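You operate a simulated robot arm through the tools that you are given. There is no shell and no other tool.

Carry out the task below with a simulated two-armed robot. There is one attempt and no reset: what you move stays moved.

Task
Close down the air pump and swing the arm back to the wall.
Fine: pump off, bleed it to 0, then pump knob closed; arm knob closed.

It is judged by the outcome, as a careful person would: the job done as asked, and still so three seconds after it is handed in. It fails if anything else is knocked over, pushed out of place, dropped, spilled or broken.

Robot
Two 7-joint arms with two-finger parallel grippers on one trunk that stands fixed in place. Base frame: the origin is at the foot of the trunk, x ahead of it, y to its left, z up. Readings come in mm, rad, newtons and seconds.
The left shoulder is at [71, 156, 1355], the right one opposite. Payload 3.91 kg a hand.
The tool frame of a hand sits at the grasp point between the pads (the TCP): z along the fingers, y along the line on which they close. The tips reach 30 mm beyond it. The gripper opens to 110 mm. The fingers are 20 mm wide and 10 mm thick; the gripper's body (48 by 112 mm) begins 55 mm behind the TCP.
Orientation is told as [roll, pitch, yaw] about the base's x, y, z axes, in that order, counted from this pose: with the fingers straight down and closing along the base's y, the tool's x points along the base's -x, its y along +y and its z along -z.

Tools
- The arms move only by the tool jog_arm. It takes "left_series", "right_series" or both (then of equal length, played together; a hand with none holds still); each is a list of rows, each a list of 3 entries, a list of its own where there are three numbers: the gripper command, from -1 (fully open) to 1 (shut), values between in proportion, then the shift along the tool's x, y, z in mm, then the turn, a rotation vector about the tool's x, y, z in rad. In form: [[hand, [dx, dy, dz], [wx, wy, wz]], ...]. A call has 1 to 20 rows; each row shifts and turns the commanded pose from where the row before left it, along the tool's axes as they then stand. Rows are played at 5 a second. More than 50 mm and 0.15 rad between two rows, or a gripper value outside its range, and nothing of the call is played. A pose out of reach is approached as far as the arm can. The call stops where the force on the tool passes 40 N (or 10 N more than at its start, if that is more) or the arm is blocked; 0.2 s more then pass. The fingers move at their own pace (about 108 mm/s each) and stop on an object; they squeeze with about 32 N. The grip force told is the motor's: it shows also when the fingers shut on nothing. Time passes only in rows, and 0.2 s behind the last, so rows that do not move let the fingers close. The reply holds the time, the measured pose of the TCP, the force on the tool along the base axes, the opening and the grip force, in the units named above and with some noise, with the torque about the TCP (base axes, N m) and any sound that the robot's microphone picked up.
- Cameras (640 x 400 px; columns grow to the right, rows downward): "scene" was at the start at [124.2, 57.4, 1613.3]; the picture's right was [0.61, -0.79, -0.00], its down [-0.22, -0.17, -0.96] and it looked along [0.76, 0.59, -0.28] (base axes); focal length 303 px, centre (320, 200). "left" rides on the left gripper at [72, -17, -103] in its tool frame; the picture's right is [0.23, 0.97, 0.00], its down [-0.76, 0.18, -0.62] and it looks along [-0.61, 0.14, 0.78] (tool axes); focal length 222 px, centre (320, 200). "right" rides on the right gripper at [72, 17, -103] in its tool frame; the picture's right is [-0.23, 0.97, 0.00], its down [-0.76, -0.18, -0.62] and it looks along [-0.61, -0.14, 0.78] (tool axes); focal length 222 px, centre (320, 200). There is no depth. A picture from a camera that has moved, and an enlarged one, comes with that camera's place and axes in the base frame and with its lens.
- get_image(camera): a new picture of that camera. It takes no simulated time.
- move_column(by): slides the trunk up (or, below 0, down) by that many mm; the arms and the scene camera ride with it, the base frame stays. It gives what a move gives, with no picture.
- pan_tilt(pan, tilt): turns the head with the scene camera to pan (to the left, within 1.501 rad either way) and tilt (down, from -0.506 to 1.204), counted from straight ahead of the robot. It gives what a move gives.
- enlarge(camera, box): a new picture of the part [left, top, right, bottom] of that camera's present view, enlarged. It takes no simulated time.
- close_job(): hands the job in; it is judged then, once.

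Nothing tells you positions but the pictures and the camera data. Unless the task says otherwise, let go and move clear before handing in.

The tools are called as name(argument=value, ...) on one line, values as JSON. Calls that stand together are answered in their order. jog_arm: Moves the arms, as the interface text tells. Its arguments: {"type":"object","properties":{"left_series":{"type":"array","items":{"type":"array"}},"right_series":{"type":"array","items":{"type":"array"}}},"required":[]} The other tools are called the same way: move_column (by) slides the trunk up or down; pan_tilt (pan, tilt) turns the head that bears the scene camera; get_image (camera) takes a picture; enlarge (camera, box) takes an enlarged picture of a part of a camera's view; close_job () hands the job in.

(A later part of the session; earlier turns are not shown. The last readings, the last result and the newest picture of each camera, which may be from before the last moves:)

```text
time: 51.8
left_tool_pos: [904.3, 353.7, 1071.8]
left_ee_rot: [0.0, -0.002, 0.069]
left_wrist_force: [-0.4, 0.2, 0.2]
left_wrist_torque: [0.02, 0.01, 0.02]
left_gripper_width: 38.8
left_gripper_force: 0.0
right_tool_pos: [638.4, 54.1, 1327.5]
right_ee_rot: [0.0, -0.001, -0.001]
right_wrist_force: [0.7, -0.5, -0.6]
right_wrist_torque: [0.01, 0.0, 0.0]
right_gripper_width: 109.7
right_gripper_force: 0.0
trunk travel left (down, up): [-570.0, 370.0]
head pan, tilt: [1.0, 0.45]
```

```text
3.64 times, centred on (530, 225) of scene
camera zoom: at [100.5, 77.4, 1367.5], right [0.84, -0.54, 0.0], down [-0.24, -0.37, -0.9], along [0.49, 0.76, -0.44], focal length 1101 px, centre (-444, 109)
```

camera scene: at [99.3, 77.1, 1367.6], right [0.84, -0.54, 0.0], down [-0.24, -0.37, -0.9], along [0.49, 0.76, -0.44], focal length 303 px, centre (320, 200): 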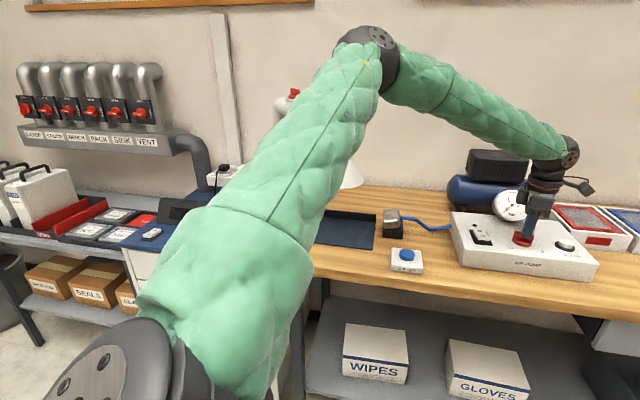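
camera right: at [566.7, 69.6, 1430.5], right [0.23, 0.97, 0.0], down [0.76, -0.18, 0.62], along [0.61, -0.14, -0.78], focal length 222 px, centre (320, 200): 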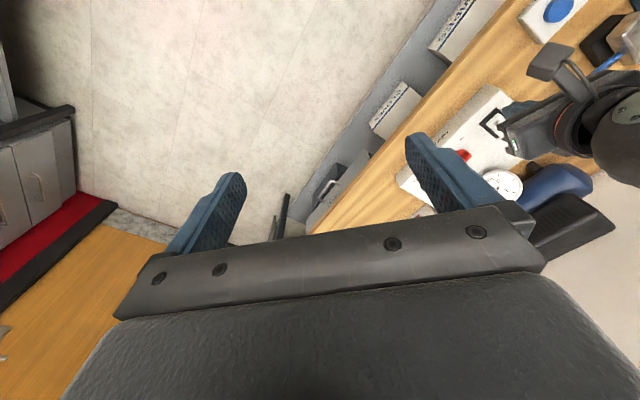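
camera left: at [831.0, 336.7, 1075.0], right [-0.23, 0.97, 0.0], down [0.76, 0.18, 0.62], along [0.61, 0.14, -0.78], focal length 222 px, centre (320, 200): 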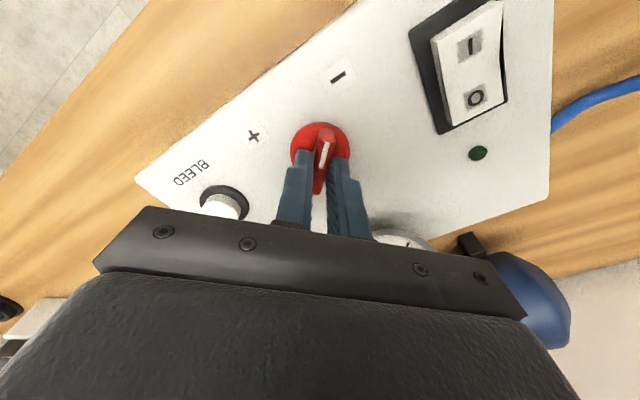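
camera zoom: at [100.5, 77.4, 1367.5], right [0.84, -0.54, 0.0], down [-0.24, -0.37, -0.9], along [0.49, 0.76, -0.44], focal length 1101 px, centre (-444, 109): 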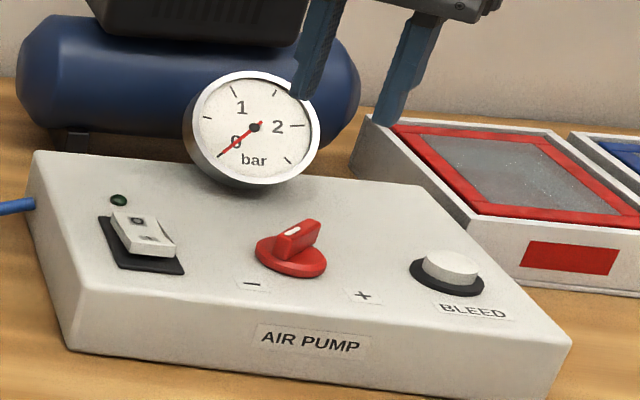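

The pointer sits at "−" against its stop, the switch is at O, the LED is off, and the gauge reads 0. The pump is done. Now the extraction arm: I raise the left hand clear and look at it.

jog_arm(left_series=[[0.3, [15, 0, -45], [0, 0, 0]], [0.3, [15, 0, -45], [0, 0, 0]], [0.3, [30, 0, -35], [0, 0, 0]], [0.3, [40, 0, -25], [0, 0, 0]], [0.3, [45, 0, 0], [0, 0, 0]], [0.3, [45, 0, 0], [0, 0, 0]]])

get_image(camera="scene")

get_image(camera="left")

```text
time: 53.2
left_tool_pos: [711.8, 340.2, 1224.0]
left_ee_rot: [0.002, -0.004, 0.067]
left_wrist_force: [-0.6, 0.3, -0.1]
left_wrist_torque: [0.02, -0.04, -0.04]
left_gripper_width: 38.7
left_gripper_force: 0.1
right_tool_pos: [635.7, 53.9, 1328.5]
right_ee_rot: [0.0, -0.003, 0.0]
right_wrist_force: [-0.4, 0.5, 0.5]
right_wrist_torque: [-0.03, -0.04, 0.02]
right_gripper_width: 110.0
right_gripper_force: 0.1
trunk travel left (down, up): [-570.0, 370.0]
head pan, tilt: [1.0, 0.45]
```

```text
taken
camera scene: at [97.9, 77.4, 1367.8], right [0.84, -0.54, 0.0], down [-0.23, -0.37, -0.9], along [0.49, 0.76, -0.43], focal length 303 px, centre (320, 200)
```

scene: 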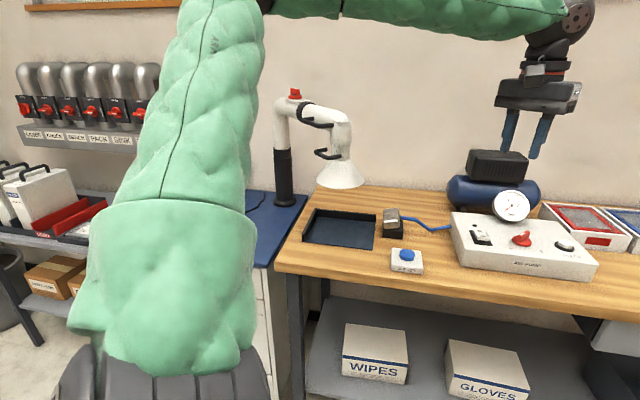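

```text
taken
camera left: at [639.0, 318.4, 1327.0], right [-0.29, 0.96, 0.0], down [0.75, 0.23, 0.63], along [0.6, 0.18, -0.78], focal length 222 px, centre (320, 200)
```

left: 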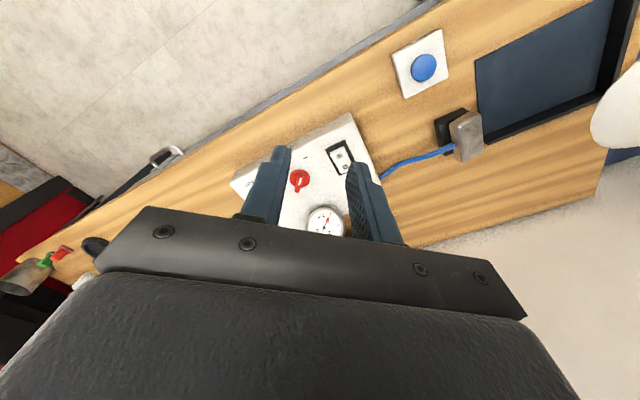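

enlarge(camera="scene", box=[250, 75, 390, 215])

enlarge(camera="scene", box=[260, 80, 360, 140])

```text
2.86 times, centred on (320, 145) of scene
camera zoom: at [97.9, 77.4, 1367.8], right [0.84, -0.54, 0.0], down [-0.23, -0.37, -0.9], along [0.49, 0.76, -0.43], focal length 865 px, centre (320, 357)
```

zoom: 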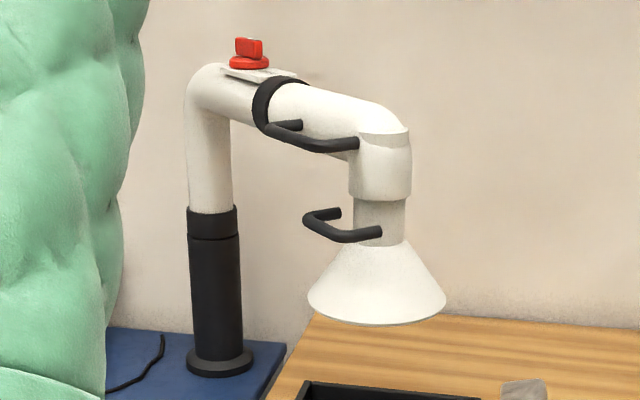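

```text
6.40 times, centred on (310, 110) of scene
camera zoom: at [97.9, 77.4, 1367.8], right [0.84, -0.54, 0.0], down [-0.23, -0.37, -0.9], along [0.49, 0.76, -0.43], focal length 1938 px, centre (384, 776)
```

zoom: 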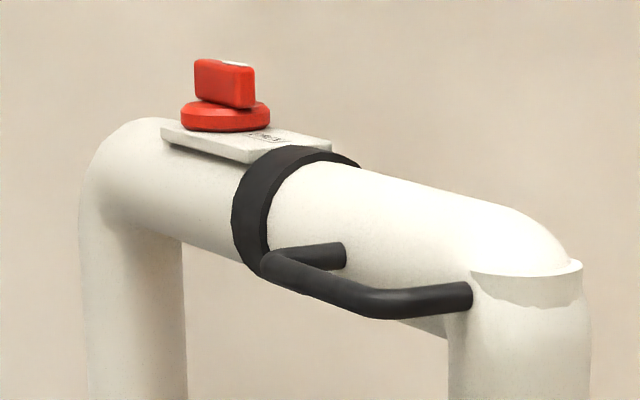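

The extraction arm is a swinging pipe on a post at about (582, 1095): hood near (582, 724, 1043), knob on top near (588, 990, 1246). It points along -y; the wall is about 180 mm behind the post, so it must swing about 45° in the +x direction. I raise the trunk and bring the left hand's camera over the arm knob to read its labels.

move_column(by=265)

jog_arm(left_series=[[1, [14.6, 42.9, 0], [0, 0, 0]], [1, [14.6, 42.9, 0], [0, 0, 0]], [1, [14.6, 42.9, 0], [0, 0, 0]], [1, [14.6, 42.9, 0], [0, 0, 0]], [1, [14.6, 42.9, 0], [0, 0, 0]], [1, [14.6, 42.9, 0], [0, 0, 0]], [1, [14.6, 42.9, 0], [0, 0, 0]], [1, [14.6, 42.9, 0], [0, 0, 0]], [1, [0, 0, 0], [0, 0, -0.133]], [1, [0, 0, 0], [0, 0, -0.133]], [1, [0, 0, 0], [0, 0, -0.133]], [1, [0, 0, 0], [0, 0, -0.133]], [1, [0, 0, 0], [0, 0, -0.133]], [1, [0, 0, 0], [0, 0, -0.133]], [1, [0, 0, 0], [0, 0, -0.133]]])

get_image(camera="left")

get_image(camera="scene")

```text
time: 55.9
left_tool_pos: [714.4, 340.5, 1487.6]
left_ee_rot: [0.001, -0.002, 0.069]
left_wrist_force: [0.0, -0.3, 0.4]
left_wrist_torque: [0.0, 0.0, 0.01]
left_gripper_width: 38.4
left_gripper_force: 0.2
right_tool_pos: [638.3, 54.1, 1592.8]
right_ee_rot: [0.0, -0.001, -0.001]
right_wrist_force: [-1.1, -0.7, -0.7]
right_wrist_torque: [0.01, -0.03, -0.02]
right_gripper_width: 110.0
right_gripper_force: 0.1
trunk travel left (down, up): [-835.0, 105.0]
head pan, tilt: [1.0, 0.45]
```

```text
time: 59.1
left_tool_pos: [574.2, 674.2, 1488.3]
left_ee_rot: [0.001, -0.001, 1.003]
left_wrist_force: [-0.5, -0.6, 0.3]
left_wrist_torque: [0.0, 0.0, -0.01]
left_gripper_width: 0.0
left_gripper_force: 31.5
right_tool_pos: [638.5, 52.5, 1592.0]
right_ee_rot: [0.0, 0.001, 0.0]
right_wrist_force: [0.7, -0.1, 0.3]
right_wrist_torque: [0.01, 0.05, 0.02]
right_gripper_width: 110.0
right_gripper_force: 0.0
trunk travel left (down, up): [-835.0, 105.0]
head pan, tilt: [1.0, 0.45]
```

```text
taken
camera left: at [548.0, 604.3, 1591.3], right [-0.94, 0.33, 0.0], down [0.26, 0.74, 0.62], along [0.21, 0.59, -0.78], focal length 222 px, centre (320, 200)
```

left: 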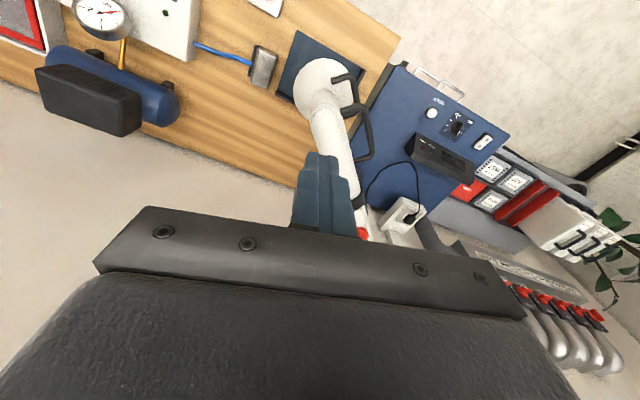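

```text
taken
camera scene: at [100.2, 76.9, 1632.6], right [0.84, -0.54, 0.0], down [-0.24, -0.37, -0.9], along [0.49, 0.76, -0.44], focal length 303 px, centre (320, 200)
```

scene: 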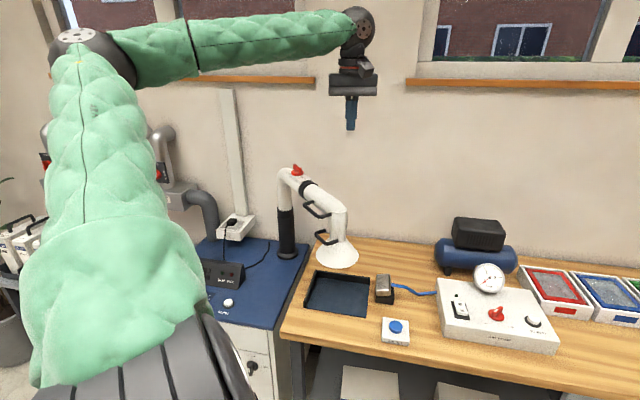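

The knob is just hidden behind the gripper. I tilt the hand outward about 0.5 rad so that the camera sees it above the fingers.

jog_arm(left_series=[[1, [0, 0, 0], [0, -0.13, 0]], [1, [0, 0, 0], [0, -0.13, 0]], [1, [0, 0, 0], [0, -0.13, 0]], [1, [0, 0, 0], [0, -0.13, 0]], [1, [0, 0, 0], [0, 0, 0]]])

get_image(camera="left")

```text
time: 60.3
left_tool_pos: [573.7, 674.2, 1488.9]
left_ee_rot: [-0.001, -0.524, 0.999]
left_wrist_force: [0.3, -0.3, -0.2]
left_wrist_torque: [0.02, -0.01, 0.02]
left_gripper_width: 0.0
left_gripper_force: 31.5
right_tool_pos: [637.9, 54.5, 1592.8]
right_ee_rot: [-0.001, -0.001, 0.0]
right_wrist_force: [0.1, -0.2, 0.5]
right_wrist_torque: [-0.02, -0.03, 0.02]
right_gripper_width: 110.1
right_gripper_force: 0.1
trunk travel left (down, up): [-835.0, 105.0]
head pan, tilt: [1.0, 0.45]
```

```text
taken
camera left: at [525.1, 569.7, 1541.4], right [-0.93, 0.36, -0.11], down [0.04, 0.39, 0.92], along [0.38, 0.85, -0.37], focal length 222 px, centre (320, 200)
```

left: 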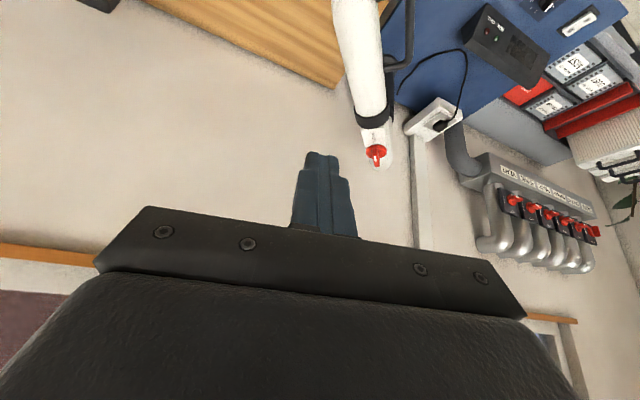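

enlarge(camera="left", box=[330, 90, 430, 190])

enlarge(camera="scene", box=[260, 150, 360, 220])

```text
4.00 times, centred on (380, 140) of left
camera zoom: at [525.1, 569.7, 1541.4], right [-0.93, 0.36, -0.11], down [0.04, 0.39, 0.92], along [0.38, 0.85, -0.37], focal length 888 px, centre (80, 440)
```

zoom: 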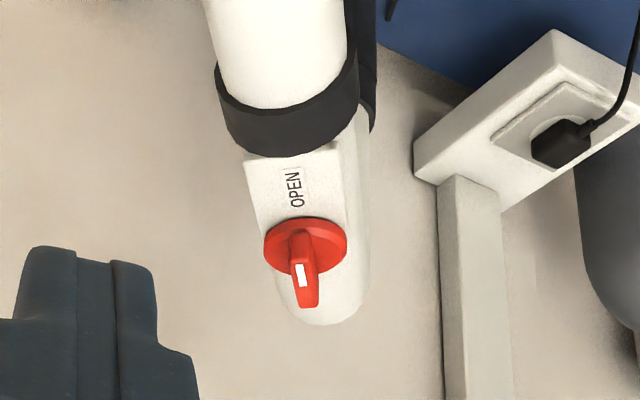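

```text
5.71 times, centred on (310, 185) of scene
camera zoom: at [100.2, 77.4, 1632.6], right [0.84, -0.54, 0.0], down [-0.24, -0.37, -0.9], along [0.49, 0.76, -0.44], focal length 1730 px, centre (377, 286)
```

zoom: 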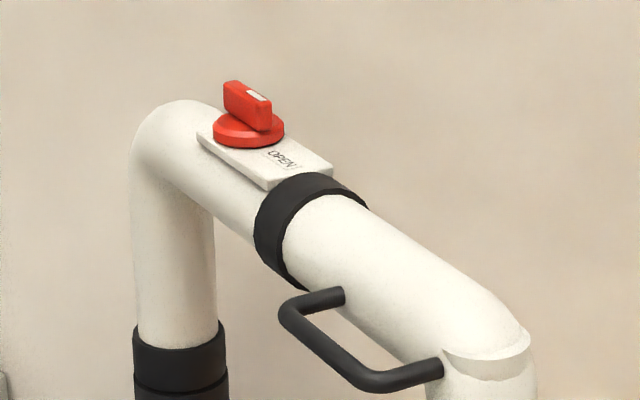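

I can now see the arm knob: handle in line with the pipe and white mark toward the "OPEN" label on the hood side. Its disc centre triangulates to (590, 991, 1244) with the handle top at z≈1269. I'll compare with the wall valves' OPEN/CLOSED layout to judge the closing direction.

enlarge(camera="left", box=[470, 140, 630, 280])

enlarge(camera="left", box=[355, 115, 405, 165])

enlarge(camera="scene", box=[280, 155, 330, 190])

```text
2.86 times, centred on (550, 210) of left
camera zoom: at [525.1, 569.7, 1541.4], right [-0.93, 0.36, -0.11], down [0.04, 0.39, 0.92], along [0.38, 0.85, -0.37], focal length 635 px, centre (-337, 171)
```

zoom: 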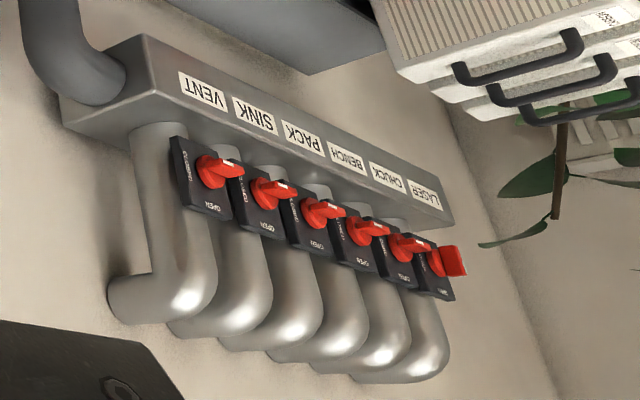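

```text
8.00 times, centred on (380, 140) of left
camera zoom: at [525.1, 569.7, 1541.4], right [-0.93, 0.36, -0.11], down [0.04, 0.39, 0.92], along [0.38, 0.85, -0.37], focal length 1777 px, centre (-160, 680)
```

zoom: 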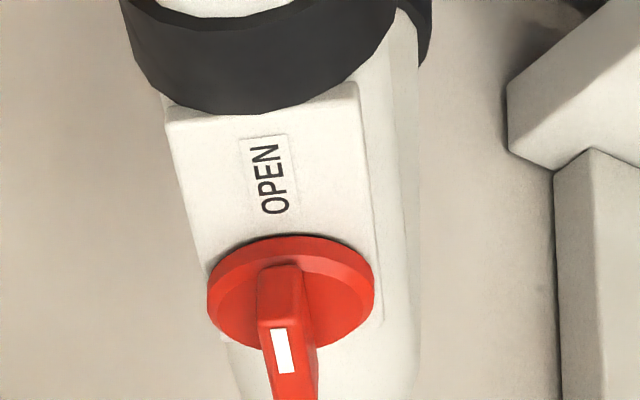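

```text
11.43 times, centred on (305, 172) of scene
camera zoom: at [100.2, 77.4, 1632.6], right [0.84, -0.54, 0.0], down [-0.24, -0.37, -0.9], along [0.49, 0.76, -0.44], focal length 3460 px, centre (491, 514)
```

zoom: 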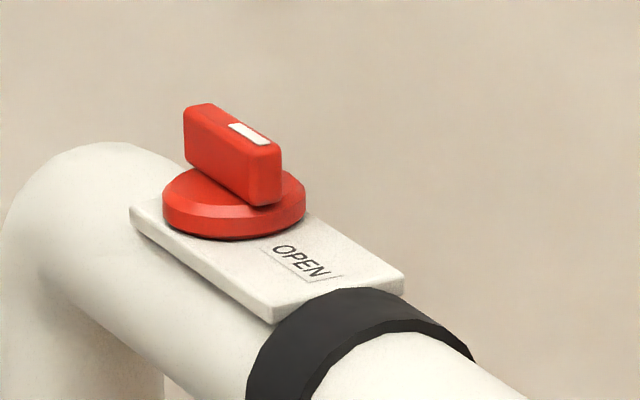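

The white mark points at OPEN, with the handle in line with the pipe. The wall valves show CLOSED a quarter-turn clockwise from OPEN, so I'll push the pointer end clockwise with the closed fingertips, approaching at 45° from above. First I go to a point 80 mm above the start.

jog_arm(left_series=[[1, [0, 0, 0], [0, -0.13, 0]], [1, [0, 0, 0], [0, -0.131, 0]], [1, [-11.7, 17.8, 37.4], [0, 0, 0]], [1, [-11.7, 17.8, 37.4], [0, 0, 0]], [1, [-11.7, 17.8, 37.4], [0, 0, 0]], [1, [-11.7, 17.8, 37.4], [0, 0, 0]], [1, [-11.7, 17.8, 37.4], [0, 0, 0]], [1, [-11.7, 17.8, 37.4], [0, 0, 0]], [1, [-11.7, 17.8, 37.4], [0, 0, 0]], [1, [0, 0, 0], [0, 0, 0]]])

get_image(camera="left")

enlarge(camera="scene", box=[240, 100, 400, 220])

```text
time: 62.5
left_tool_pos: [600.2, 945.6, 1361.0]
left_ee_rot: [0.001, -0.784, 0.999]
left_wrist_force: [0.2, -0.5, -0.1]
left_wrist_torque: [0.01, -0.02, -0.01]
left_gripper_width: 0.0
left_gripper_force: 32.0
right_tool_pos: [638.6, 53.6, 1591.8]
right_ee_rot: [0.0, -0.001, 0.001]
right_wrist_force: [-0.1, 0.8, 0.0]
right_wrist_torque: [0.0, -0.04, -0.01]
right_gripper_width: 110.1
right_gripper_force: 0.1
trunk travel left (down, up): [-835.0, 105.0]
head pan, tilt: [1.0, 0.45]
```

```text
taken
camera left: at [545.8, 832.1, 1383.3], right [-0.91, 0.39, -0.16], down [-0.1, 0.18, 0.98], along [0.41, 0.9, -0.13], focal length 222 px, centre (320, 200)
```

left: 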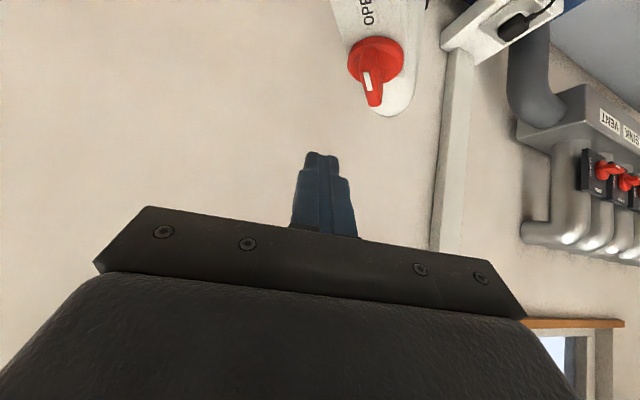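

```text
3.33 times, centred on (320, 160) of scene
camera zoom: at [99.6, 77.0, 1632.6], right [0.84, -0.54, 0.0], down [-0.24, -0.37, -0.9], along [0.49, 0.76, -0.44], focal length 1009 px, centre (320, 333)
```

zoom: 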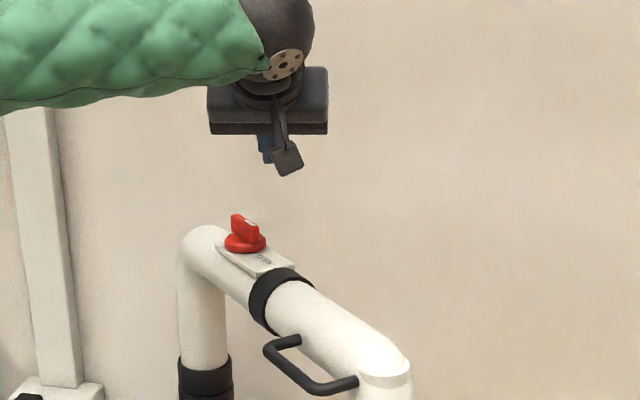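

Position confirmed: knob axis (590, 991). I descend beside the pointer end of the handle, staying about 8 mm clear of it.

jog_arm(left_series=[[1, [20, 0, 20], [0, 0, 0]], [1, [20, 0, 20], [0, 0, 0]], [1, [15.5, 0, 15.6], [0, 0, 0]], [1, [0, 0, 0], [0, 0, 0]]])

get_image(camera="left")

enlarge(camera="scene", box=[260, 130, 360, 200])

```text
time: 63.5
left_tool_pos: [599.6, 945.7, 1281.7]
left_ee_rot: [0.0, -0.785, 1.001]
left_wrist_force: [-0.3, 0.4, 0.3]
left_wrist_torque: [-0.02, -0.01, -0.03]
left_gripper_width: 0.3
left_gripper_force: 32.0
right_tool_pos: [638.6, 53.8, 1592.9]
right_ee_rot: [0.0, 0.0, 0.001]
right_wrist_force: [0.2, -0.2, -0.4]
right_wrist_torque: [-0.05, -0.01, -0.04]
right_gripper_width: 110.2
right_gripper_force: 0.1
trunk travel left (down, up): [-835.0, 105.0]
head pan, tilt: [1.0, 0.45]
```

```text
taken
camera left: at [546.3, 832.6, 1303.3], right [-0.91, 0.39, -0.16], down [-0.1, 0.18, 0.98], along [0.41, 0.9, -0.13], focal length 222 px, centre (320, 200)
```

left: 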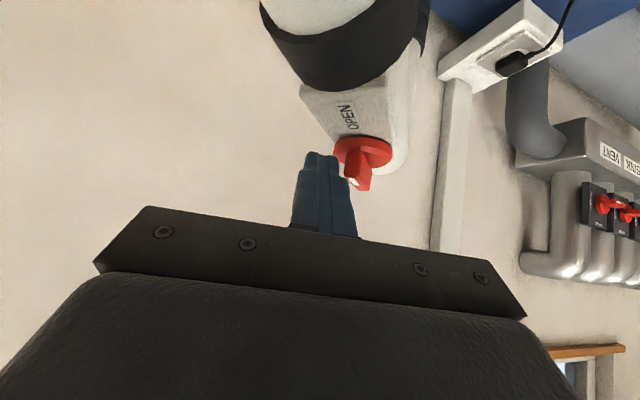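

```text
5.71 times, centred on (310, 165) of scene
camera zoom: at [100.0, 77.8, 1632.6], right [0.84, -0.54, 0.0], down [-0.24, -0.37, -0.9], along [0.49, 0.76, -0.44], focal length 1730 px, centre (377, 400)
```

zoom: 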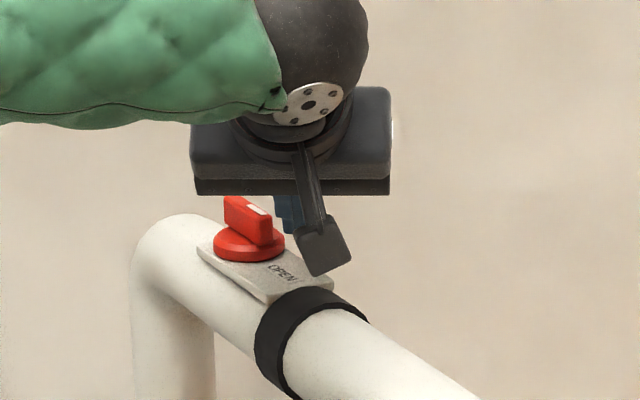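

enlarge(camera="left", box=[280, 90, 420, 210])

```text
3.33 times, centred on (350, 150) of left
camera zoom: at [546.3, 832.6, 1303.3], right [-0.91, 0.39, -0.16], down [-0.1, 0.18, 0.98], along [0.41, 0.9, -0.13], focal length 740 px, centre (220, 367)
```

zoom: 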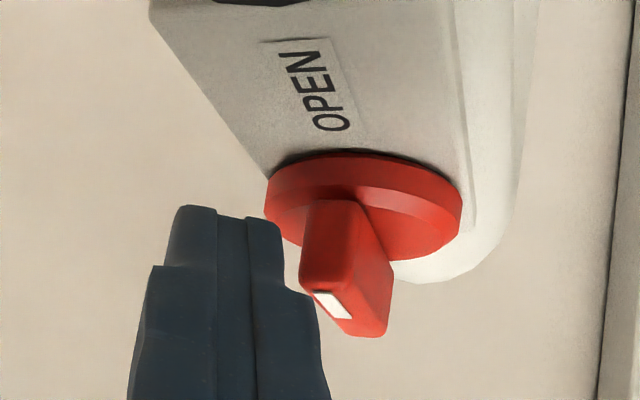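

The finger sits just beside the pointer end. I nudge it into contact and push the pointer end clockwise in small steps.

jog_arm(left_series=[[1, [-0.3, 5, 0.3], [0, 0, 0]], [1, [-0.3, 4, 0.3], [0, 0, 0]], [1, [1.7, 4, -1.7], [0, 0, 0]], [1, [0, 0, 0], [0, 0, 0]]])

enlarge(camera="left", box=[280, 90, 420, 210])

enlarge(camera="scene", box=[260, 130, 360, 200])

```text
time: 64.5
left_tool_pos: [587.6, 952.4, 1280.5]
left_ee_rot: [-0.002, -0.785, 1.002]
left_wrist_force: [-0.3, -0.5, -0.7]
left_wrist_torque: [0.02, -0.01, 0.02]
left_gripper_width: 0.0
left_gripper_force: 31.9
right_tool_pos: [638.3, 55.3, 1591.8]
right_ee_rot: [0.0, -0.001, 0.0]
right_wrist_force: [0.0, 0.2, -0.7]
right_wrist_torque: [0.02, -0.02, -0.03]
right_gripper_width: 110.1
right_gripper_force: 0.1
trunk travel left (down, up): [-835.0, 105.0]
head pan, tilt: [1.0, 0.45]
```

```text
3.33 times, centred on (350, 150) of left
camera zoom: at [533.5, 839.0, 1303.7], right [-0.91, 0.39, -0.16], down [-0.1, 0.18, 0.98], along [0.41, 0.9, -0.13], focal length 740 px, centre (220, 367)
```

zoom: 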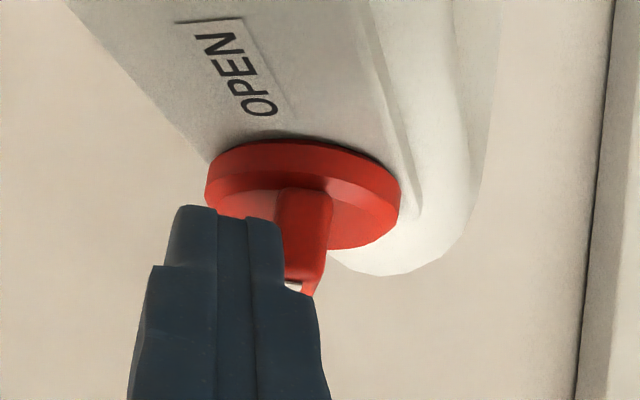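

```text
5.71 times, centred on (310, 165) of scene
camera zoom: at [99.4, 77.9, 1632.6], right [0.84, -0.54, 0.0], down [-0.24, -0.37, -0.9], along [0.49, 0.76, -0.44], focal length 1730 px, centre (377, 400)
```

zoom: 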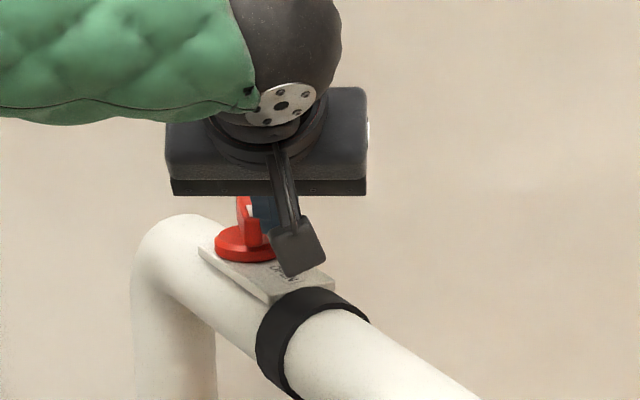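

The knob turns freely (almost no force) and the arm hasn't moved. I continue along the arc.

jog_arm(left_series=[[1, [1.8, 3.9, -1.8], [0, 0, 0]], [1, [1.8, 3.9, -1.8], [0, 0, 0]], [1, [-1, 4.7, 1], [0, 0, 0]], [1, [0, 0, 0], [0, 0, 0]]])

enlarge(camera="left", box=[280, 90, 420, 210])

enlarge(camera="scene", box=[260, 130, 360, 200])

```text
time: 65.5
left_tool_pos: [574.9, 955.7, 1283.4]
left_ee_rot: [-0.001, -0.785, 1.0]
left_wrist_force: [0.1, -2.0, 1.5]
left_wrist_torque: [-0.01, -0.04, -0.03]
left_gripper_width: 0.2
left_gripper_force: 31.8
right_tool_pos: [637.8, 53.8, 1592.9]
right_ee_rot: [0.0, -0.002, 0.0]
right_wrist_force: [0.0, -0.1, 0.2]
right_wrist_torque: [0.01, -0.03, -0.02]
right_gripper_width: 110.3
right_gripper_force: 0.1
trunk travel left (down, up): [-835.0, 105.0]
head pan, tilt: [1.0, 0.45]
```

```text
3.33 times, centred on (350, 150) of left
camera zoom: at [521.7, 841.6, 1304.2], right [-0.91, 0.39, -0.16], down [-0.1, 0.18, 0.98], along [0.41, 0.9, -0.13], focal length 740 px, centre (220, 367)
```

zoom: 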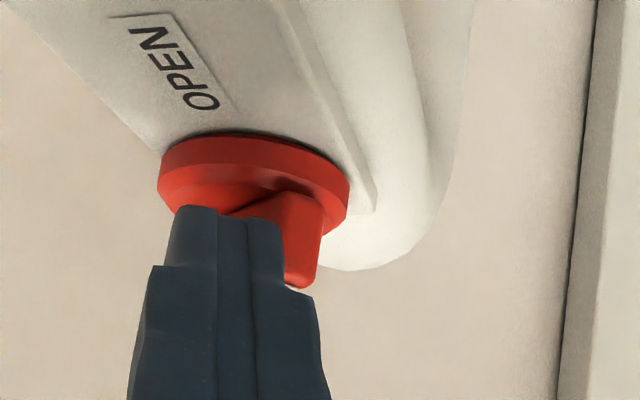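

```text
5.71 times, centred on (310, 165) of scene
camera zoom: at [99.9, 77.1, 1632.6], right [0.84, -0.54, 0.0], down [-0.24, -0.37, -0.9], along [0.49, 0.76, -0.44], focal length 1730 px, centre (377, 400)
```

zoom: 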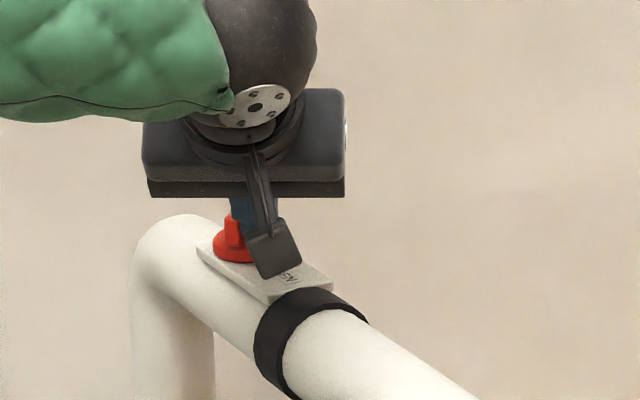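

jog_arm(left_series=[[1, [-0.9, 4.4, 0.9], [0, 0, 0]], [1, [-1.2, 3.5, 1.2], [0, 0, 0]], [1, [-1.8, 1.6, 1.8], [0, 0, 0]], [1, [0, 0, 0], [0, 0, 0]]])

enlarge(camera="left", box=[280, 90, 420, 210])

enlarge(camera="scene", box=[260, 130, 360, 200])

```text
time: 66.5
left_tool_pos: [571.8, 965.0, 1282.8]
left_ee_rot: [0.001, -0.783, 1.0]
left_wrist_force: [0.1, -1.3, -0.6]
left_wrist_torque: [0.0, 0.02, -0.04]
left_gripper_width: 0.0
left_gripper_force: 32.1
right_tool_pos: [638.8, 54.9, 1592.3]
right_ee_rot: [-0.001, 0.001, 0.001]
right_wrist_force: [-0.7, -0.1, -0.6]
right_wrist_torque: [0.02, 0.01, 0.01]
right_gripper_width: 109.8
right_gripper_force: 0.1
trunk travel left (down, up): [-835.0, 105.0]
head pan, tilt: [1.0, 0.45]
```

```text
3.33 times, centred on (350, 150) of left
camera zoom: at [516.8, 851.6, 1303.6], right [-0.91, 0.39, -0.16], down [-0.1, 0.18, 0.98], along [0.41, 0.9, -0.13], focal length 740 px, centre (220, 367)
```

zoom: 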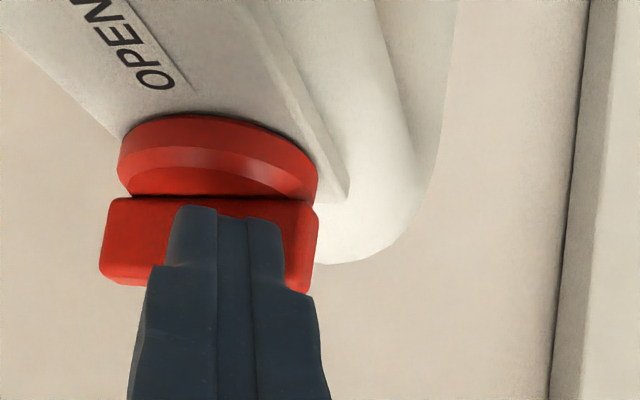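

```text
5.71 times, centred on (310, 165) of scene
camera zoom: at [99.9, 77.3, 1632.6], right [0.84, -0.54, 0.0], down [-0.24, -0.37, -0.9], along [0.49, 0.76, -0.44], focal length 1730 px, centre (377, 400)
```

zoom: 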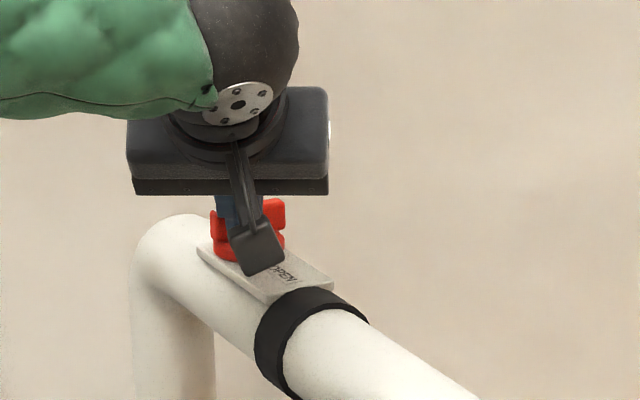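

The handle now lies across the pipe. I back the finger away to see exactly where the pointer ended up.

jog_arm(left_series=[[1, [0, 0, -15], [0, 0, 0]], [1, [0, 0, -30], [0, 0, 0]], [1, [-15, 0, -35], [0, 0, 0]], [1, [0, 0, 0], [0, 0, 0]]])

enlarge(camera="left", box=[280, 20, 440, 160])

enlarge(camera="scene", box=[270, 145, 340, 195])

```text
time: 67.5
left_tool_pos: [547.1, 926.8, 1348.8]
left_ee_rot: [-0.001, -0.781, 1.001]
left_wrist_force: [0.3, 0.4, 0.1]
left_wrist_torque: [-0.01, -0.03, 0.02]
left_gripper_width: 0.0
left_gripper_force: 32.1
right_tool_pos: [639.2, 55.2, 1592.5]
right_ee_rot: [0.001, 0.0, 0.0]
right_wrist_force: [0.0, 0.0, 0.5]
right_wrist_torque: [0.02, 0.03, 0.0]
right_gripper_width: 110.0
right_gripper_force: 0.1
trunk travel left (down, up): [-835.0, 105.0]
head pan, tilt: [1.0, 0.45]
```

```text
2.86 times, centred on (360, 90) of left
camera zoom: at [492.8, 814.3, 1370.0], right [-0.91, 0.39, -0.16], down [-0.1, 0.18, 0.98], along [0.41, 0.9, -0.13], focal length 635 px, centre (206, 514)
```

zoom: 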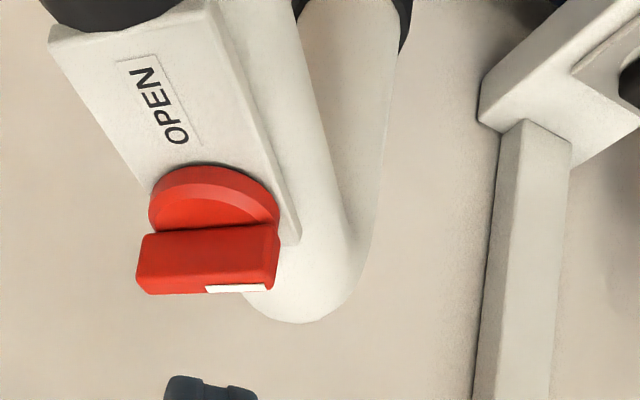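

```text
8.00 times, centred on (305, 170) of scene
camera zoom: at [100.6, 78.3, 1632.5], right [0.84, -0.54, 0.0], down [-0.24, -0.37, -0.9], along [0.49, 0.76, -0.44], focal length 2422 px, centre (440, 440)
```

zoom: 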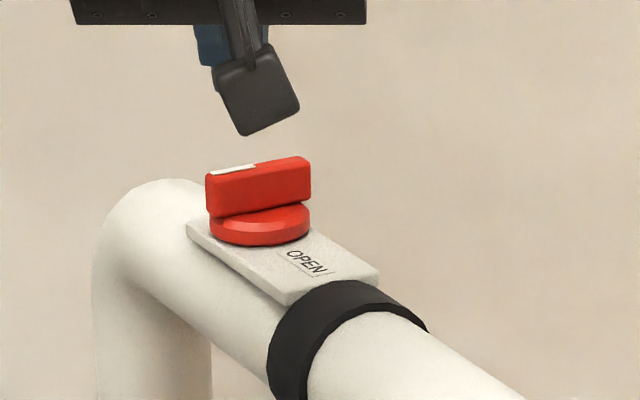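

The handle is now across the pipe with the mark toward the robot, slightly past square (about 100°), and it never felt a stop. I'll probe gently further in the same direction to learn whether a stop is right there.

jog_arm(left_series=[[1, [15, 0, 35], [0, 0, 0]], [1, [0, 0, 30], [0, 0, 0]], [1, [0, 0, 14], [0, 0, 0]], [1, [-1.8, 1.6, 1.8], [0, 0, 0]], [1, [-1.2, 1.1, 1.2], [0, 0, 0]], [1, [0, 0, 0], [0, 0, 0]]])

enlarge(camera="left", box=[280, 90, 420, 210])

enlarge(camera="scene", box=[270, 145, 340, 195])

```text
time: 68.9
left_tool_pos: [570.5, 967.3, 1284.3]
left_ee_rot: [0.0, -0.784, 1.0]
left_wrist_force: [-5.5, -16.2, -0.1]
left_wrist_torque: [-0.26, 0.12, 0.08]
left_gripper_width: 0.0
left_gripper_force: 32.5
right_tool_pos: [637.2, 50.7, 1592.6]
right_ee_rot: [0.002, 0.001, 0.002]
right_wrist_force: [0.3, 0.6, -0.1]
right_wrist_torque: [0.02, 0.03, 0.04]
right_gripper_width: 110.1
right_gripper_force: 0.0
trunk travel left (down, up): [-835.0, 105.0]
head pan, tilt: [1.0, 0.45]
```

```text
3.33 times, centred on (350, 150) of left
camera zoom: at [516.2, 853.7, 1305.4], right [-0.91, 0.39, -0.16], down [-0.1, 0.18, 0.98], along [0.41, 0.9, -0.13], focal length 740 px, centre (220, 367)
```

zoom: 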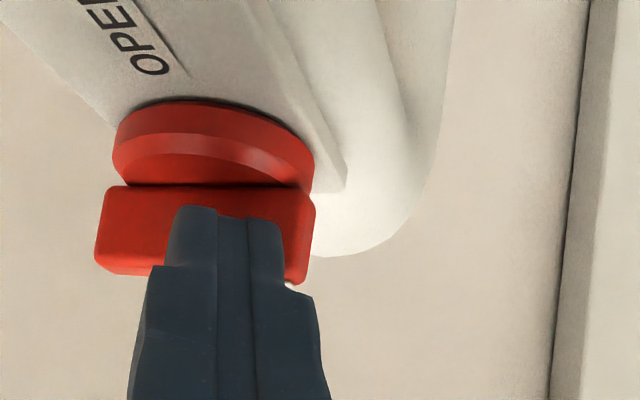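

```text
8.00 times, centred on (305, 170) of scene
camera zoom: at [99.0, 75.1, 1632.7], right [0.84, -0.54, 0.0], down [-0.24, -0.37, -0.9], along [0.49, 0.76, -0.43], focal length 2422 px, centre (440, 440)
```

zoom: 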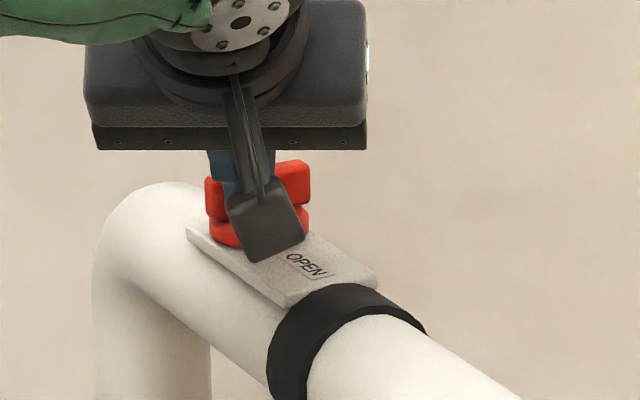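

There is now a firm 17 N reaction: the knob is against its closed stop. I back off, then check the knob and plan the swing by pushing the bare section of pipe between the collar and the handle (around y≈875, z≈1200) from the robot side.

jog_arm(left_series=[[1, [0, 0, -15], [0, 0, 0]], [1, [0, 0, -40], [0, 0, 0]], [1, [-10, 0, -45], [0, 0, 0]], [1, [10, 30, -35], [0, 0, 0]], [1, [15, 30, -30], [0, 0, 0]], [1, [0, 0, 0], [0, 0, 0]]])

get_image(camera="left")

enlarge(camera="scene", box=[240, 140, 380, 280])

```text
time: 70.3
left_tool_pos: [452.8, 896.0, 1387.2]
left_ee_rot: [-0.001, -0.78, 1.001]
left_wrist_force: [0.1, -0.3, -0.5]
left_wrist_torque: [0.01, -0.02, -0.02]
left_gripper_width: 0.1
left_gripper_force: 31.8
right_tool_pos: [639.9, 55.0, 1590.2]
right_ee_rot: [0.002, 0.003, -0.001]
right_wrist_force: [0.9, -0.3, 0.0]
right_wrist_torque: [-0.05, -0.01, 0.0]
right_gripper_width: 110.0
right_gripper_force: 0.0
trunk travel left (down, up): [-835.0, 105.0]
head pan, tilt: [1.0, 0.45]
```

```text
taken
camera left: at [398.5, 783.1, 1410.4], right [-0.91, 0.39, -0.16], down [-0.09, 0.18, 0.98], along [0.41, 0.9, -0.13], focal length 222 px, centre (320, 200)
```

left: 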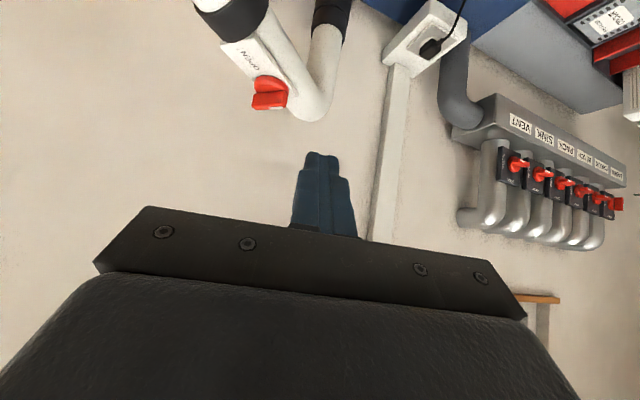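

```text
2.86 times, centred on (310, 210) of scene
camera zoom: at [102.2, 78.1, 1632.3], right [0.84, -0.54, 0.0], down [-0.24, -0.37, -0.9], along [0.49, 0.76, -0.44], focal length 865 px, centre (349, 171)
```

zoom: 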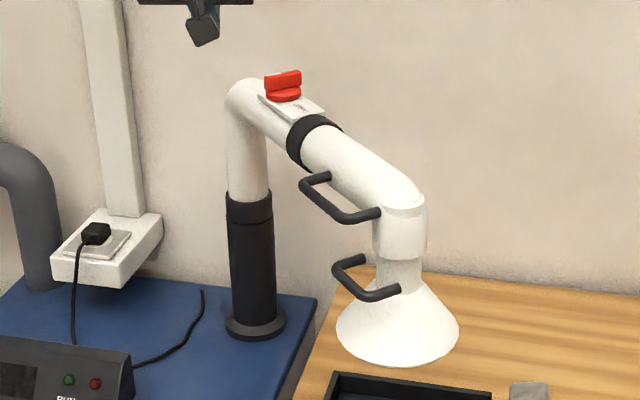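

enlarge(camera="left", box=[200, 20, 360, 140])

enlarge(camera="scene", box=[275, 150, 345, 220])

```text
3.33 times, centred on (280, 80) of left
camera zoom: at [398.5, 783.1, 1410.4], right [-0.91, 0.39, -0.16], down [-0.09, 0.18, 0.98], along [0.41, 0.9, -0.13], focal length 740 px, centre (453, 600)
```

zoom: 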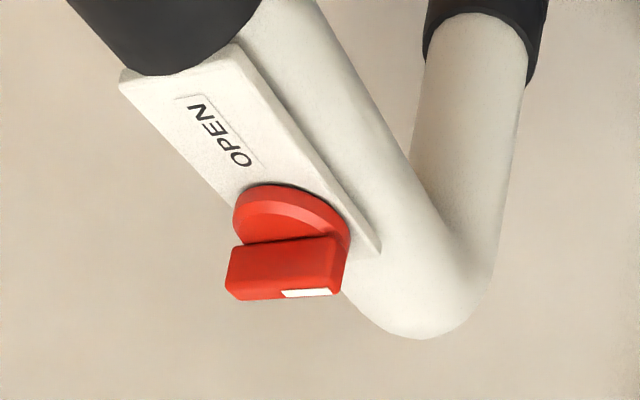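

```text
5.71 times, centred on (310, 185) of scene
camera zoom: at [102.2, 78.1, 1632.3], right [0.84, -0.54, 0.0], down [-0.24, -0.37, -0.9], along [0.49, 0.76, -0.44], focal length 1730 px, centre (377, 286)
```

zoom: 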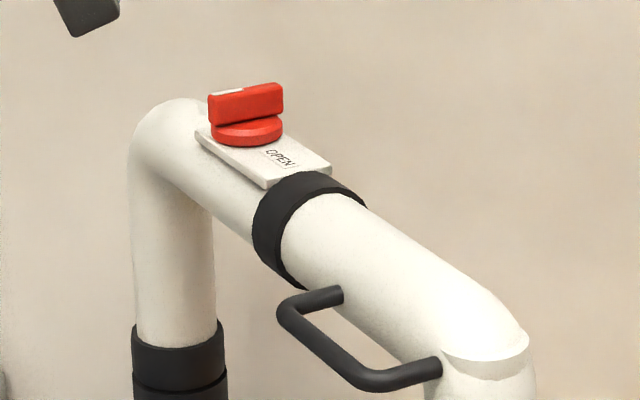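

The knob is closed and stays put. Next I reorient the hand to point almost horizontally toward +x and lower it to pipe height, well to the robot side of the pipe.

jog_arm(left_series=[[1, [0, 0, 0], [0.0825, 0, 0.0825]], [1, [0, 0, 0], [0.0825, 0, 0.0825]], [1, [0, 0, 0], [0.0825, 0, 0.0825]], [1, [0, 0, 0], [0.0825, 0, 0.0825]], [1, [0, 0, 0], [0.0825, 0, 0.0825]], [1, [0, 0, 0], [0.0825, 0, 0.0825]], [1, [0, 0, 0], [0, -0.13, 0]], [1, [0, 0, 0], [0, -0.13, 0]], [1, [0, 0, 0], [0, -0.13, 0]], [1, [0, 0, 0], [0, -0.13, 0]], [1, [0, 0, 0], [0, 0, 0]]])

get_image(camera="scene")

get_image(camera="left")

```text
time: 72.7
left_tool_pos: [451.4, 895.1, 1387.9]
left_ee_rot: [-0.005, -1.305, 0.305]
left_wrist_force: [-0.5, 0.3, 0.5]
left_wrist_torque: [0.01, 0.02, 0.0]
left_gripper_width: 0.1
left_gripper_force: 32.5
right_tool_pos: [638.7, 53.9, 1592.0]
right_ee_rot: [0.0, -0.001, 0.0]
right_wrist_force: [0.4, -0.6, 0.5]
right_wrist_torque: [0.01, 0.02, 0.01]
right_gripper_width: 110.1
right_gripper_force: 0.2
trunk travel left (down, up): [-835.0, 105.0]
head pan, tilt: [1.0, 0.45]
```

```text
taken
camera scene: at [100.0, 77.6, 1632.6], right [0.84, -0.54, 0.0], down [-0.24, -0.37, -0.9], along [0.49, 0.76, -0.44], focal length 303 px, centre (320, 200)
```

scene: 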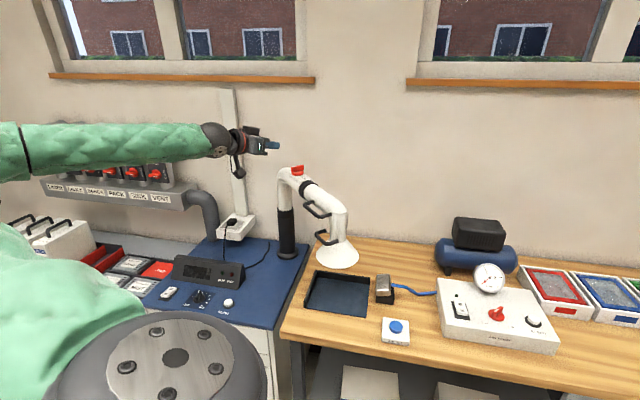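

```text
taken
camera left: at [341.6, 844.8, 1345.6], right [-0.34, 0.91, -0.22], down [-0.44, 0.05, 0.9], along [0.83, 0.41, 0.38], focal length 222 px, centre (320, 200)
```

left: 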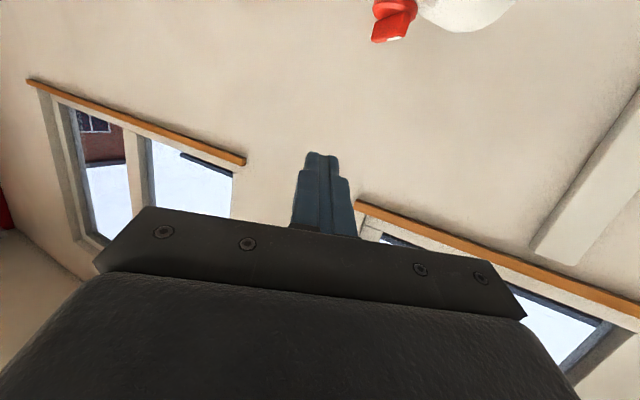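

The hand now points nearly horizontal. I lower it to pipe height, staying clear on the robot side.

jog_arm(left_series=[[1, [44.5, -8.9, 4], [0, 0, 0]], [1, [44.5, -8.9, 4], [0, 0, 0]], [1, [44.5, -8.9, 4], [0, 0, 0]], [1, [44.5, -8.9, 4], [0, 0, 0]], [1, [0, 0, 0], [0, 0, 0]]])

get_image(camera="scene")

get_image(camera="left")

```text
time: 73.9
left_tool_pos: [431.4, 849.1, 1212.5]
left_ee_rot: [-0.005, -1.302, 0.304]
left_wrist_force: [0.5, -0.8, 0.2]
left_wrist_torque: [0.04, 0.02, 0.01]
left_gripper_width: 0.1
left_gripper_force: 32.6
right_tool_pos: [639.0, 53.3, 1592.6]
right_ee_rot: [0.0, 0.0, -0.001]
right_wrist_force: [-0.3, 0.0, -0.2]
right_wrist_torque: [-0.03, 0.0, 0.0]
right_gripper_width: 110.0
right_gripper_force: 0.2
trunk travel left (down, up): [-835.0, 105.0]
head pan, tilt: [1.0, 0.45]
```

```text
taken
camera scene: at [100.0, 77.1, 1632.6], right [0.84, -0.54, 0.0], down [-0.24, -0.37, -0.9], along [0.49, 0.76, -0.44], focal length 303 px, centre (320, 200)
```

scene: 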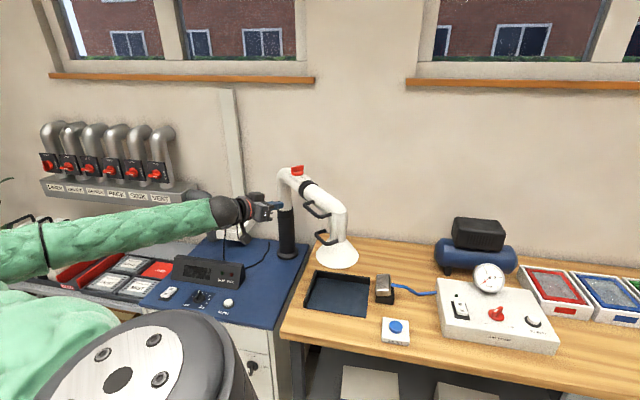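

```text
taken
camera left: at [321.8, 798.7, 1169.7], right [-0.34, 0.91, -0.22], down [-0.44, 0.05, 0.9], along [0.83, 0.41, 0.38], focal length 222 px, centre (320, 200)
```

left: 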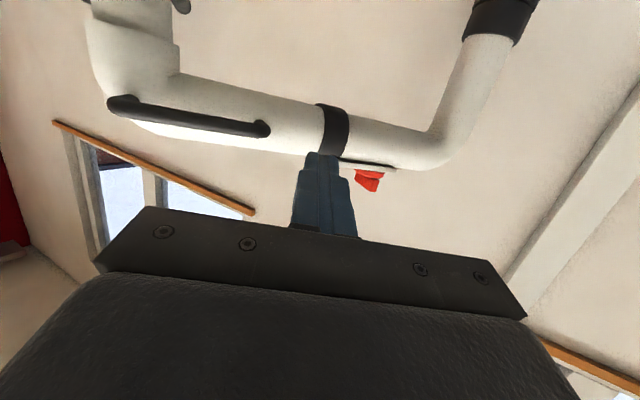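

The view is clear: shifting about 28 mm toward the hood puts the fingertip between the collar and the handle, at mid-height of the pipe. I shift and approach.

jog_arm(left_series=[[1, [0, -28, 0], [0, 0, 0]], [1, [-8, 0, 29], [0, 0, 0]], [1, [-8, 0, 29], [0, 0, 0]], [1, [-4, 0, 14.4], [0, 0, 0]], [1, [0, 0, 0], [0, 0, 0]]])

get_image(camera="left")

enlarge(camera="scene", box=[220, 150, 380, 270])

```text
time: 75.1
left_tool_pos: [512.5, 848.3, 1212.4]
left_ee_rot: [-0.007, -1.304, 0.306]
left_wrist_force: [-1.2, 1.1, -0.1]
left_wrist_torque: [0.0, 0.02, -0.02]
left_gripper_width: 0.1
left_gripper_force: 32.1
right_tool_pos: [638.7, 53.4, 1592.2]
right_ee_rot: [-0.001, 0.0, 0.0]
right_wrist_force: [0.0, 0.0, -0.8]
right_wrist_torque: [-0.02, 0.04, -0.04]
right_gripper_width: 109.9
right_gripper_force: 0.0
trunk travel left (down, up): [-835.0, 105.0]
head pan, tilt: [1.0, 0.45]
```

```text
taken
camera left: at [402.2, 796.4, 1170.4], right [-0.34, 0.91, -0.22], down [-0.44, 0.05, 0.9], along [0.83, 0.41, 0.38], focal length 222 px, centre (320, 200)
```

left: 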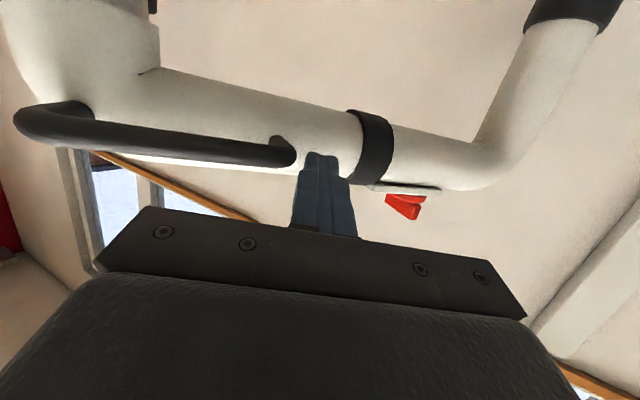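

```text
3.33 times, centred on (300, 210) of scene
camera zoom: at [99.8, 77.4, 1632.6], right [0.84, -0.54, 0.0], down [-0.24, -0.37, -0.9], along [0.49, 0.76, -0.44], focal length 1009 px, centre (387, 167)
```

zoom: 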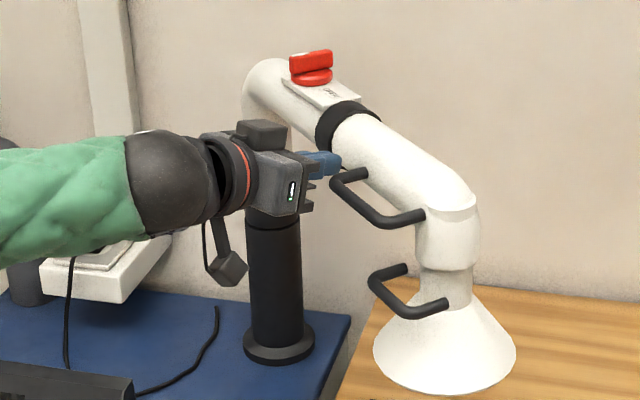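

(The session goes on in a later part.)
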